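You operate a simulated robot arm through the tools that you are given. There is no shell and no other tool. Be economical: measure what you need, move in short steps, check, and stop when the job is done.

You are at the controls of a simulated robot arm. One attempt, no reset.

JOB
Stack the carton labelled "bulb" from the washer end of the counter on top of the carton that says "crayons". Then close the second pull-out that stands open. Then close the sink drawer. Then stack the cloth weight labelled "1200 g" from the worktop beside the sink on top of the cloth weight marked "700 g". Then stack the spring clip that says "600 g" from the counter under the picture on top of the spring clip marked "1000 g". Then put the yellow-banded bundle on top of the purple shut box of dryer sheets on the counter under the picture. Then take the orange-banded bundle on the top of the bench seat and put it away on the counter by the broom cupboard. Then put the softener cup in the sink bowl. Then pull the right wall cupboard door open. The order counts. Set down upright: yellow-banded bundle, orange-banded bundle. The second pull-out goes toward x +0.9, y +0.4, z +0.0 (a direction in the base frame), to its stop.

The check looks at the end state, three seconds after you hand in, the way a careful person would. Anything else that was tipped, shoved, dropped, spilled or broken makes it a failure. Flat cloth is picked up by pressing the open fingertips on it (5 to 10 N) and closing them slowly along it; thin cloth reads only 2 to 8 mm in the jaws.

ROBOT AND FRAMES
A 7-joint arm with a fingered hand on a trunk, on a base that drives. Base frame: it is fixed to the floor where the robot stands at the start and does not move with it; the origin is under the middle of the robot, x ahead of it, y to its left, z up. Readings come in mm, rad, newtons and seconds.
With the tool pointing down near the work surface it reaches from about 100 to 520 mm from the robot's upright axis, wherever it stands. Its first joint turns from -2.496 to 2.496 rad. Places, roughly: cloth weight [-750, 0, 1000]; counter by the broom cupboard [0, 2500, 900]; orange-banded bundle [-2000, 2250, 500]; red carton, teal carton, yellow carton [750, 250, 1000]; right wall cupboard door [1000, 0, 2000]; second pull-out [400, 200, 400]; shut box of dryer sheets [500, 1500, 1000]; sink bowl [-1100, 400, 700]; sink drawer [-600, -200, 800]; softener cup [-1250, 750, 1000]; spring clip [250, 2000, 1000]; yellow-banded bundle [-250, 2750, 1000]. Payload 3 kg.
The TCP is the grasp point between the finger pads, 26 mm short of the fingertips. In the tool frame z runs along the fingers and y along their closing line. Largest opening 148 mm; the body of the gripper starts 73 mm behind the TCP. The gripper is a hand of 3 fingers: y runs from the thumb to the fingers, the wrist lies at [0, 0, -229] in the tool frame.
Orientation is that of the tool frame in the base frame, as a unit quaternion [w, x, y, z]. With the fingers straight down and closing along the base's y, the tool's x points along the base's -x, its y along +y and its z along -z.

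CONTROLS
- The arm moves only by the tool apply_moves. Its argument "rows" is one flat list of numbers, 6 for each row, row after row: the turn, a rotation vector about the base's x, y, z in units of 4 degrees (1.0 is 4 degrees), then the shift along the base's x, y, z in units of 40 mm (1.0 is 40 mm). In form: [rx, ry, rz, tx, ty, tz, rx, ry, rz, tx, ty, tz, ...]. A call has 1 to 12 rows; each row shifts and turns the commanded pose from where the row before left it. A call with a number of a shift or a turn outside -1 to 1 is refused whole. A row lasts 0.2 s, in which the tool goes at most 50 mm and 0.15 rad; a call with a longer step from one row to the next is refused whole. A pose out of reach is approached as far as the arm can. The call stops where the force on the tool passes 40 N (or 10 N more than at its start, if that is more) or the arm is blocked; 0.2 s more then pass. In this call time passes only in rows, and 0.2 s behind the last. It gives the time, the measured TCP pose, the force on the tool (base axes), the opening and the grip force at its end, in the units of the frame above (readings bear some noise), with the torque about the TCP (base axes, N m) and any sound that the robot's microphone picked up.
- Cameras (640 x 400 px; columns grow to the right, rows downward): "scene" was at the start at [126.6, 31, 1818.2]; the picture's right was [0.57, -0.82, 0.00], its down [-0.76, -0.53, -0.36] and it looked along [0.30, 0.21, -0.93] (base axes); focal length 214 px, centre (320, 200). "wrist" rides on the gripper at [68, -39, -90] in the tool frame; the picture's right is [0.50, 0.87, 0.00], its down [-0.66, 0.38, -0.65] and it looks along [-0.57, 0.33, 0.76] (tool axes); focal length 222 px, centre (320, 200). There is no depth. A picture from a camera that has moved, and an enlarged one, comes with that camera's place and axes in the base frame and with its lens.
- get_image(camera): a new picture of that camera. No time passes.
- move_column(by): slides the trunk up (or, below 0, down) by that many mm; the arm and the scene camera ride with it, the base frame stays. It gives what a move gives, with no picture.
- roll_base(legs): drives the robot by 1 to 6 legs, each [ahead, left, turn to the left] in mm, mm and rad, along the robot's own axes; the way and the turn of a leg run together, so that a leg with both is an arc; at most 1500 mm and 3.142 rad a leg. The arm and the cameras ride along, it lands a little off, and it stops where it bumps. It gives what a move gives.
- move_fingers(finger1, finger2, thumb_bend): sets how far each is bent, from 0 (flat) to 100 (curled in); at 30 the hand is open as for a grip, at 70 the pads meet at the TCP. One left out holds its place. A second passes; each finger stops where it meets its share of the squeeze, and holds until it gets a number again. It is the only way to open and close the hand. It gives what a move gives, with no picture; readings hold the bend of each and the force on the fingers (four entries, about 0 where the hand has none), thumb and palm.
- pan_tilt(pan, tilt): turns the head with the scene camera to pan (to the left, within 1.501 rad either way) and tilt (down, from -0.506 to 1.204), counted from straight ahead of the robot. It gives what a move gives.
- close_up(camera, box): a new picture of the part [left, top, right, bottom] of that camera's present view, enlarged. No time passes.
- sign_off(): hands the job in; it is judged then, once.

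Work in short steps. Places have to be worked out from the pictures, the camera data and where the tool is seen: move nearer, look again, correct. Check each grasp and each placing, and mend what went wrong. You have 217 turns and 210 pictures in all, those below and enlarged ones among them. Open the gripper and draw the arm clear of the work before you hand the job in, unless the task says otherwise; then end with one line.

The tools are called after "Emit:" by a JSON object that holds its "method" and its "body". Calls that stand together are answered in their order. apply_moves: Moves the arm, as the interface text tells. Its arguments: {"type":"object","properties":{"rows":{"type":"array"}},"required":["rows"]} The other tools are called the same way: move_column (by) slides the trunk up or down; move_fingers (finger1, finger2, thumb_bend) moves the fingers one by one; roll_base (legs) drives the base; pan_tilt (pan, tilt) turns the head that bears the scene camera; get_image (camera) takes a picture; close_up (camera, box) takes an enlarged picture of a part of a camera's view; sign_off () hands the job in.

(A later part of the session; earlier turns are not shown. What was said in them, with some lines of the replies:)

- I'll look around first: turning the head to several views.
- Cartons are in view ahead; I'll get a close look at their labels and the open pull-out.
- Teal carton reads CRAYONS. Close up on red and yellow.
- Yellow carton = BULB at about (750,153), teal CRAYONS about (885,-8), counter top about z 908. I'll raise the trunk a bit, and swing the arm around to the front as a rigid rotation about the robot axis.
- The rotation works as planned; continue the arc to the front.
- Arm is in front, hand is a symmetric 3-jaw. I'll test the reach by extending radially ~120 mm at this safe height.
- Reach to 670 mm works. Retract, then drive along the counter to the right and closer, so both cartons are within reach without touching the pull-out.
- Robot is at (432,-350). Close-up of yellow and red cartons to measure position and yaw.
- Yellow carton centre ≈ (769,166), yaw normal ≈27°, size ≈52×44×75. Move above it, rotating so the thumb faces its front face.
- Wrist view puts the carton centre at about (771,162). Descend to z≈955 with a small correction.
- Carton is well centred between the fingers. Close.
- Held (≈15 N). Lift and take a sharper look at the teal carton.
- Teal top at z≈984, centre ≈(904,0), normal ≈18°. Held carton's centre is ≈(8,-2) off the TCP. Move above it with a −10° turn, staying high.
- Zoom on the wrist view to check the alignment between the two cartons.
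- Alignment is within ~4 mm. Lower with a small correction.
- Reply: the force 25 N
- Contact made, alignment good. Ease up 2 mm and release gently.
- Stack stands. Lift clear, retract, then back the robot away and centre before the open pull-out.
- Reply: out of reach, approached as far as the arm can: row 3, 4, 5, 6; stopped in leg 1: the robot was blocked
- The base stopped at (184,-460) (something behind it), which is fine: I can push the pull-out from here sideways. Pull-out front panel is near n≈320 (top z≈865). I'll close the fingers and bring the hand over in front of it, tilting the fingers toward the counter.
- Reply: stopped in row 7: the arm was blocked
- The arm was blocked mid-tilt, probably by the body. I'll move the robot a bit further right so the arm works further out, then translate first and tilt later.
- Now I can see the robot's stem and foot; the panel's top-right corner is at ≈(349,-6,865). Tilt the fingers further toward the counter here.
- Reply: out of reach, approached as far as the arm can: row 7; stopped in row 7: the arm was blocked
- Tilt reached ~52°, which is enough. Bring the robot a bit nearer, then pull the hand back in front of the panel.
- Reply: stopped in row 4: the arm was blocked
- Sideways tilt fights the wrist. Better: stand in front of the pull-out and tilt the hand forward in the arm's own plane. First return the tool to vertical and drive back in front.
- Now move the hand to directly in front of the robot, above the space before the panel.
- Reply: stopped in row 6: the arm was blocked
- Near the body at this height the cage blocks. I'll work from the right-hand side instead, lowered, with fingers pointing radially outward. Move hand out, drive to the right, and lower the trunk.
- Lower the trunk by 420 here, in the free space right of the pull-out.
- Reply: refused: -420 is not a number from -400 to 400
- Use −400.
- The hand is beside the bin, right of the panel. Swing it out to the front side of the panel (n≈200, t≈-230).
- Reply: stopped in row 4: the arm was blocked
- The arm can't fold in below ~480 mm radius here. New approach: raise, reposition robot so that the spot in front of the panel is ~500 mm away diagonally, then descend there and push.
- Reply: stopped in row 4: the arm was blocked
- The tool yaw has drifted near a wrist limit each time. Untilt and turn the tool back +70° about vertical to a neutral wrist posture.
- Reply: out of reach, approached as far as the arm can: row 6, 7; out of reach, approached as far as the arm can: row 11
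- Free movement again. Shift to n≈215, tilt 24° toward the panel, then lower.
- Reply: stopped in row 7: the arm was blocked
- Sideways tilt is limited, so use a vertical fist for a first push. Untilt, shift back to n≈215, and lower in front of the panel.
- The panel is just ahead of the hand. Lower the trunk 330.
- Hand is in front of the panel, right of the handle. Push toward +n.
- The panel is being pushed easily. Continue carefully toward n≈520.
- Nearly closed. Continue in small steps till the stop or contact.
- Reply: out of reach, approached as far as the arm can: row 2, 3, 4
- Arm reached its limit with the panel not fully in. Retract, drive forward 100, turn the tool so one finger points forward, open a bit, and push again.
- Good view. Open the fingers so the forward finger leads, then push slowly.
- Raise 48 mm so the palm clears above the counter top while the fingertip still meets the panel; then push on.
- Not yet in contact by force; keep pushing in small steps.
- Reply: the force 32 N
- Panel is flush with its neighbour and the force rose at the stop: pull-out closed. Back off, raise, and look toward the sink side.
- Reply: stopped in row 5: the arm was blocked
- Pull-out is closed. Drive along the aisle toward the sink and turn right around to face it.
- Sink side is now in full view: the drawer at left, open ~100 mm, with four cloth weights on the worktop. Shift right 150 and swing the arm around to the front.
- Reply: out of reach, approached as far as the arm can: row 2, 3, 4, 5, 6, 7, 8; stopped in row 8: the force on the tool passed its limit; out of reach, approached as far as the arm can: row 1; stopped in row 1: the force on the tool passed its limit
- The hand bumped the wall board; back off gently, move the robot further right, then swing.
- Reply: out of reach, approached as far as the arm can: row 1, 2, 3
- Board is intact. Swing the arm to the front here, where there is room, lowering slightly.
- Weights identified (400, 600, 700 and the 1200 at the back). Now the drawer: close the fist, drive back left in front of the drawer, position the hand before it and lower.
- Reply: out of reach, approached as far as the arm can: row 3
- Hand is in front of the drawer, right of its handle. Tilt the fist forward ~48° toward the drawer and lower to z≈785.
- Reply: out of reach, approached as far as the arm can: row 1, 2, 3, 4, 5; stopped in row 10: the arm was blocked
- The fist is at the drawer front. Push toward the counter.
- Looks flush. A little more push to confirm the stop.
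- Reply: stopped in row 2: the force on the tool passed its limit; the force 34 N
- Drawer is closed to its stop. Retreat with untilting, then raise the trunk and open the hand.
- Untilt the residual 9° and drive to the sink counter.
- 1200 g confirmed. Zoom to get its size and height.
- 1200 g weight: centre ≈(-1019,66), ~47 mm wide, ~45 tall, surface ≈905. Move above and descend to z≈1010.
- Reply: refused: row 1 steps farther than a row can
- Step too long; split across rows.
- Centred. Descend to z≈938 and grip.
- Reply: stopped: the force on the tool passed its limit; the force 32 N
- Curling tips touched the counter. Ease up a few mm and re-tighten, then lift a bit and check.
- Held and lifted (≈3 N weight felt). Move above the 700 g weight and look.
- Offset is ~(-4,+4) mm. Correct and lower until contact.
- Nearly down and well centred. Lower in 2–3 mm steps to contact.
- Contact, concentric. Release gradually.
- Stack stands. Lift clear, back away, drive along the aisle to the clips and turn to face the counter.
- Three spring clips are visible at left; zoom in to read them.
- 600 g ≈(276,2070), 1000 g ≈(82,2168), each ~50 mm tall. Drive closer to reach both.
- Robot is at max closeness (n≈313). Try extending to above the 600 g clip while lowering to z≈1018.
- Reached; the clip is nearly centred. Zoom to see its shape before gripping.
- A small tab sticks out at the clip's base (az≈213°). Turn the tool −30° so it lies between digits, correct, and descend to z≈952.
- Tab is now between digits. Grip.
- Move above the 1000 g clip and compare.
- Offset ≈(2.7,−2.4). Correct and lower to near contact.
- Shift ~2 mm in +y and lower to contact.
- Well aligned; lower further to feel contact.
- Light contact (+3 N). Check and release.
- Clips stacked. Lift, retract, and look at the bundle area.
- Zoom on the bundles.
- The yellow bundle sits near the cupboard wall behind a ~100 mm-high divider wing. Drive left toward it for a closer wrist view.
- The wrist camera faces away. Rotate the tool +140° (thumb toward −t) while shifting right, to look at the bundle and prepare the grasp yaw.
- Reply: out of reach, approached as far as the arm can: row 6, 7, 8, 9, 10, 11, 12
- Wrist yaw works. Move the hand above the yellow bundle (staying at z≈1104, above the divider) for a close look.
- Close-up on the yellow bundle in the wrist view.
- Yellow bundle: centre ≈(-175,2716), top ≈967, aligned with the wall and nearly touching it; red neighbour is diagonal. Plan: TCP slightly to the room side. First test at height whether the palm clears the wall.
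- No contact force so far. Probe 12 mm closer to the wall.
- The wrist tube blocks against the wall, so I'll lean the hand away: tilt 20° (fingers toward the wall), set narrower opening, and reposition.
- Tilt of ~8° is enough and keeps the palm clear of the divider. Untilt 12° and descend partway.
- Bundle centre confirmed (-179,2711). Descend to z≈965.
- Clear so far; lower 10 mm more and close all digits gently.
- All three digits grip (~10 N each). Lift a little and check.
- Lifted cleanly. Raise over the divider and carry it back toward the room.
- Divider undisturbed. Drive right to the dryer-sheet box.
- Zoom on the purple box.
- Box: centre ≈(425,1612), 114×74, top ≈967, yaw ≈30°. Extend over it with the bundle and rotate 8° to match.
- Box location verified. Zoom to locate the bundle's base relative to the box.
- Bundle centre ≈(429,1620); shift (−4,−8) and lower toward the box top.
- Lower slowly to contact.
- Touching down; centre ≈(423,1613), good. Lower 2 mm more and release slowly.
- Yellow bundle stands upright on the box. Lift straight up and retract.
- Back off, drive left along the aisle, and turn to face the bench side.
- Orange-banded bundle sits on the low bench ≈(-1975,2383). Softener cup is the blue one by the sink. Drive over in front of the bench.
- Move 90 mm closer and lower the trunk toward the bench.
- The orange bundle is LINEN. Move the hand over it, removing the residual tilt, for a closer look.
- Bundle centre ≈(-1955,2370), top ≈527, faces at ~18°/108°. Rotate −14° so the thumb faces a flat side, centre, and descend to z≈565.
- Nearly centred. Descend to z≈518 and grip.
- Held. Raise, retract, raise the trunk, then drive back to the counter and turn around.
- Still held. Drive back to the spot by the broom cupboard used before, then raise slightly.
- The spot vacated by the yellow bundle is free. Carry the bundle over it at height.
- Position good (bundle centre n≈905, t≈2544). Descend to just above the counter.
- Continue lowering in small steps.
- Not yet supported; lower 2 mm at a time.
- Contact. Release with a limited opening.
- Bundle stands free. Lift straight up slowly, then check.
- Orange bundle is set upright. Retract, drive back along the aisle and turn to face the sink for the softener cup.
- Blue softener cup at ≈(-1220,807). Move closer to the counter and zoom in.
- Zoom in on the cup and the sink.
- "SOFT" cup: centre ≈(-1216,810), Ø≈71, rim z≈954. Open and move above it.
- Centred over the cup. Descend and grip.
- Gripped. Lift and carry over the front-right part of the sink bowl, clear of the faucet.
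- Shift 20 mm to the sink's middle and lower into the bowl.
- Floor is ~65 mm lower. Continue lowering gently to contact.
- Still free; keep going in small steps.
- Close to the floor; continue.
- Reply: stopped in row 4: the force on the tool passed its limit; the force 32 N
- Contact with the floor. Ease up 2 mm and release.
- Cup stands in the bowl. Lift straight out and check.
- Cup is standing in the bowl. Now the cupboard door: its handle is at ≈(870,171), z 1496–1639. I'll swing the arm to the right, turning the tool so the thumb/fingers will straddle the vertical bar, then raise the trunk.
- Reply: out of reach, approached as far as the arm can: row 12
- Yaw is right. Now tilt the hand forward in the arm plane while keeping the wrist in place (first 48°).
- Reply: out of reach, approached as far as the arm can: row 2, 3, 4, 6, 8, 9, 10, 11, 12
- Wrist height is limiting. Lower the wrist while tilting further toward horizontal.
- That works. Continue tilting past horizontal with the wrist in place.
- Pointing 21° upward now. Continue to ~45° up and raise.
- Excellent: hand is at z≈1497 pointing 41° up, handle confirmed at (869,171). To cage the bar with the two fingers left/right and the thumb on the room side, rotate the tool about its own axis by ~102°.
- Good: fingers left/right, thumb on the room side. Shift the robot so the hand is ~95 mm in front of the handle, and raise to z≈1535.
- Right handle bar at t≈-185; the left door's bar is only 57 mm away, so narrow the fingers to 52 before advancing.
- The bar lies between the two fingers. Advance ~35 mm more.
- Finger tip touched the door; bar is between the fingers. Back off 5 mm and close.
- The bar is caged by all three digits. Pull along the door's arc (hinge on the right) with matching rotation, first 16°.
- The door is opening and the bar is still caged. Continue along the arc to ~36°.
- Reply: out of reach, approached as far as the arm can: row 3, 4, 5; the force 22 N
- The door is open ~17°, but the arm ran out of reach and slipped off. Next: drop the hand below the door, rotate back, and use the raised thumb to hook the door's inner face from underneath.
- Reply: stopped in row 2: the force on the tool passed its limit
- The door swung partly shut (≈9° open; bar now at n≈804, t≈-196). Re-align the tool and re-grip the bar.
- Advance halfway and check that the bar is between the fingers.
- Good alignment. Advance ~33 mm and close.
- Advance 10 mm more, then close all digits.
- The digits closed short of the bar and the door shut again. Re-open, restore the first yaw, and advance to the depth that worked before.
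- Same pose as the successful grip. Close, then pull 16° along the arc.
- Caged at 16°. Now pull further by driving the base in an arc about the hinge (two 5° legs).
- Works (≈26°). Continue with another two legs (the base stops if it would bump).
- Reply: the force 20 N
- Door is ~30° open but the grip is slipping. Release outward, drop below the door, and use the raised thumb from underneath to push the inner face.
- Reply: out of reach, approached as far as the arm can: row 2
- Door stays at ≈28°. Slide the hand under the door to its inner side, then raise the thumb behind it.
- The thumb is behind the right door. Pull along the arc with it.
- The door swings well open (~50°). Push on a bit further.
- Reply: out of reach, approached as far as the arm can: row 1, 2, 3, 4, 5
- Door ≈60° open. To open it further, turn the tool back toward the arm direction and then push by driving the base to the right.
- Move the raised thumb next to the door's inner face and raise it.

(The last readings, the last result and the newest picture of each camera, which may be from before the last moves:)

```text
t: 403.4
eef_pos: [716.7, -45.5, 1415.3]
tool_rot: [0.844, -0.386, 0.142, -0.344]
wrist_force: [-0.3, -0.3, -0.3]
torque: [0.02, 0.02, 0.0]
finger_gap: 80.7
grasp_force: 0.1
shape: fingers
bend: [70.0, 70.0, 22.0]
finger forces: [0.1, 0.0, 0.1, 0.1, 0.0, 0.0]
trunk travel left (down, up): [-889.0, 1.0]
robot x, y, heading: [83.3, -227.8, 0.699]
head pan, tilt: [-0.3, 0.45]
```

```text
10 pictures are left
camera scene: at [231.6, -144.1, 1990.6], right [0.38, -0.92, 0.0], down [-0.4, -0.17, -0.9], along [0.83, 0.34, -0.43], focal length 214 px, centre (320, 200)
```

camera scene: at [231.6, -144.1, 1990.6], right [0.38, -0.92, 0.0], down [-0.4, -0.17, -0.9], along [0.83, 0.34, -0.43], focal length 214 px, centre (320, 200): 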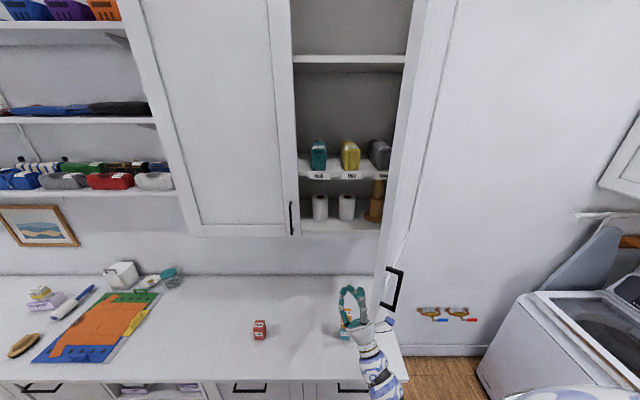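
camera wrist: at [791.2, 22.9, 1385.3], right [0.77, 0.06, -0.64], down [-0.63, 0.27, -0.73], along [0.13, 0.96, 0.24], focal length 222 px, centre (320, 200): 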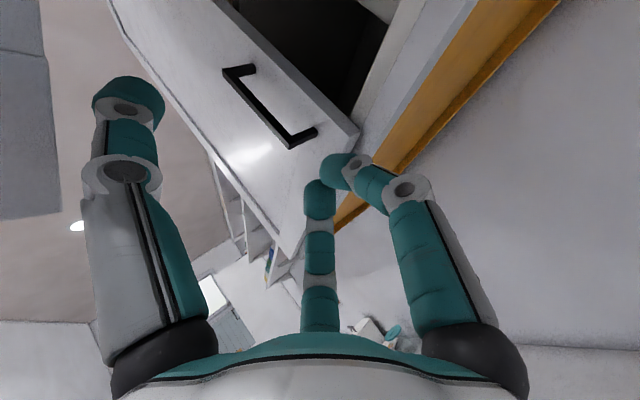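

Door is now ~70°. Push further by driving right 150 mm.

Emit:
{"method": "roll_base", "body": {"legs": [[-22, -150, 0]]}}

Emit:
{"method": "get_image", "body": {"camera": "scene"}}

```text
t: 404.8
eef_pos: [796.2, -176.2, 1415.0]
tool_rot: [0.844, -0.385, 0.144, -0.344]
wrist_force: [-0.1, -1.1, -0.6]
torque: [-0.01, -0.01, 0.03]
finger_gap: 80.5
grasp_force: 0.0
shape: fingers
bend: [70.0, 70.0, 22.0]
finger forces: [0.0, 0.0, 0.1, 0.0, 0.1, 0.0]
trunk travel left (down, up): [-889.0, 1.0]
robot x, y, heading: [165.1, -360.2, 0.692]
head pan, tilt: [-0.3, 0.45]
```

```text
9 pictures are left
camera scene: at [312.1, -275.6, 1990.4], right [0.38, -0.92, 0.0], down [-0.4, -0.17, -0.9], along [0.83, 0.34, -0.44], focal length 214 px, centre (320, 200)
```

scene: 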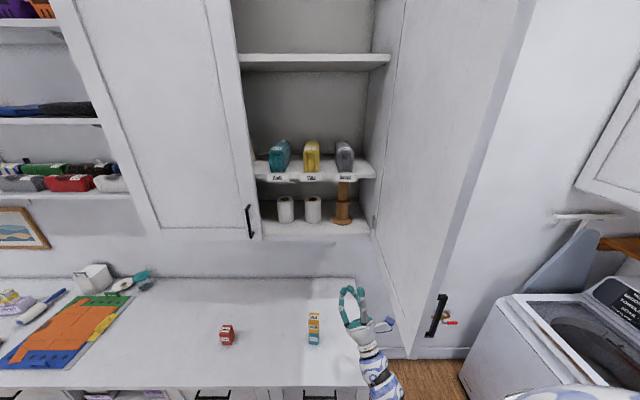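

The door is fully open (~90°). Lower the hand clear, open the fingers, and withdraw the arm.

Emit:
{"method": "apply_moves", "body": {"rows": [0, 0, 0, 0, 0, -0.9, 0, 0, 0, 0, 0, -0.9, 0, 0, 0, 0, 0, -0.5, 0, 0, 0, -0.8, -0.3, 0, 0, 0, 0, -0.8, -0.3, 0]}}

Emit:
{"method": "move_fingers", "body": {"finger1": 30, "finger2": 30, "thumb_bend": 30}}

Emit:
{"method": "roll_base", "body": {"legs": [[-60, 150, 0]]}}

Emit:
{"method": "get_image", "body": {"camera": "scene"}}

```text
t: 406.0
eef_pos: [732.7, -197.8, 1323.2]
tool_rot: [0.844, -0.386, 0.142, -0.345]
wrist_force: [0.0, 0.1, 0.0]
torque: [0.0, 0.02, 0.01]
finger_gap: 81.0
grasp_force: 0.1
shape: fingers
bend: [70.0, 70.0, 22.0]
finger forces: [0.0, 0.0, 0.1, 0.1, 0.1, 0.0]
trunk travel left (down, up): [-889.0, 1.0]
robot x, y, heading: [163.0, -358.1, 0.694]
head pan, tilt: [-0.3, 0.45]
```

```text
t: 407.0
eef_pos: [732.5, -198.9, 1322.8]
tool_rot: [0.844, -0.386, 0.143, -0.344]
wrist_force: [-0.4, 0.4, 0.5]
torque: [-0.02, 0.02, 0.03]
finger_gap: 126.9
grasp_force: 0.2
shape: fingers
bend: [30.0, 30.0, 30.0]
finger forces: [0.1, 0.0, 0.0, 0.0, 0.0, 0.0]
trunk travel left (down, up): [-889.0, 1.0]
robot x, y, heading: [158.9, -360.9, 0.689]
head pan, tilt: [-0.3, 0.45]
```

```text
t: 408.2
eef_pos: [680.8, -129.4, 1324.3]
tool_rot: [0.853, -0.389, 0.132, -0.323]
wrist_force: [-0.5, -0.8, 0.8]
torque: [-0.04, 0.04, 0.01]
finger_gap: 126.8
grasp_force: 0.0
shape: fingers
bend: [30.0, 30.0, 30.0]
finger forces: [0.0, 0.0, 0.0, 0.0, 0.0, 0.1]
trunk travel left (down, up): [-889.0, 1.0]
robot x, y, heading: [119.4, -319.8, 0.744]
head pan, tilt: [-0.3, 0.45]
stopped in leg 1: the robot was blocked; the commanded pose is now the measured one
```

```text
8 pictures are left
camera scene: at [262.6, -226.3, 1990.6], right [0.43, -0.9, 0.0], down [-0.39, -0.19, -0.9], along [0.81, 0.39, -0.43], focal length 214 px, centre (320, 200)
```

scene: 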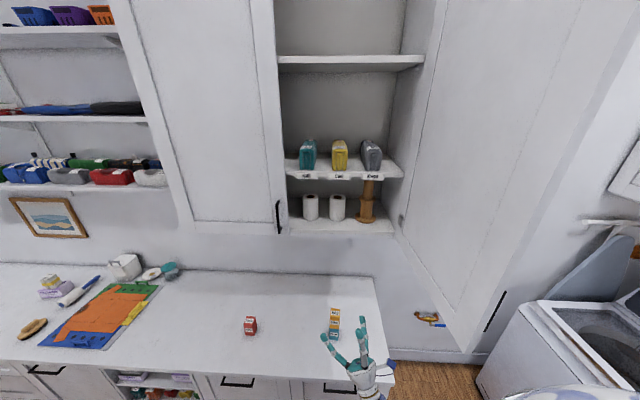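

Everything looks right; a final close check of the bundle on the box and the cabinet fronts.

Emit:
{"method": "close_up", "body": {"camera": "scene", "box": [10, 250, 130, 325]}}

Emit:
{"method": "close_up", "body": {"camera": "scene", "box": [100, 300, 400, 400]}}

```text
5.33 times, centred on (70, 288) of scene
camera zoom: at [262.6, -226.3, 1990.6], right [0.43, -0.9, 0.0], down [-0.39, -0.19, -0.9], along [0.81, 0.39, -0.43], focal length 1144 px, centre (1653, -267)
```

zoom: 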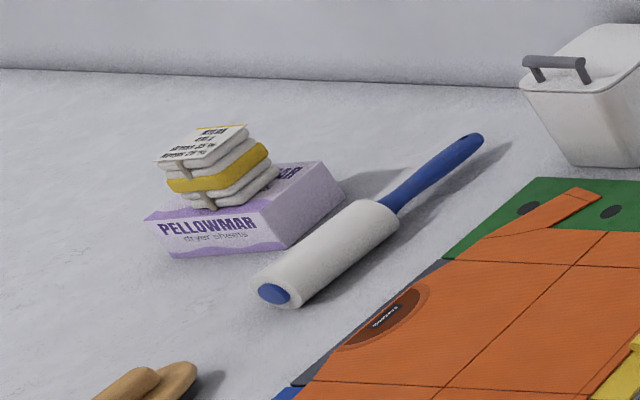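

```text
2.13 times, centred on (250, 350) of scene
camera zoom: at [262.6, -226.3, 1990.6], right [0.43, -0.9, 0.0], down [-0.39, -0.19, -0.9], along [0.81, 0.39, -0.43], focal length 458 px, centre (469, -120)
```

zoom: 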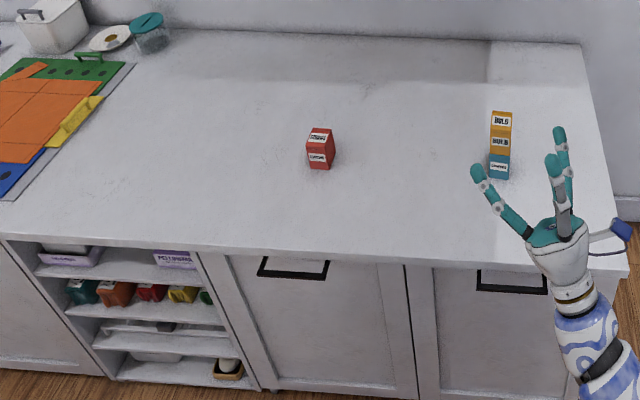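

All stacks stand, the pull-out is flush, the door is open, and the gripper is open and clear. Handing in.

Emit:
{"method": "sign_off", "body": {}}

```text
The job is handed in.
```

All nine steps are done in the order given, and the job is handed in with the gripper open and the arm drawn clear.
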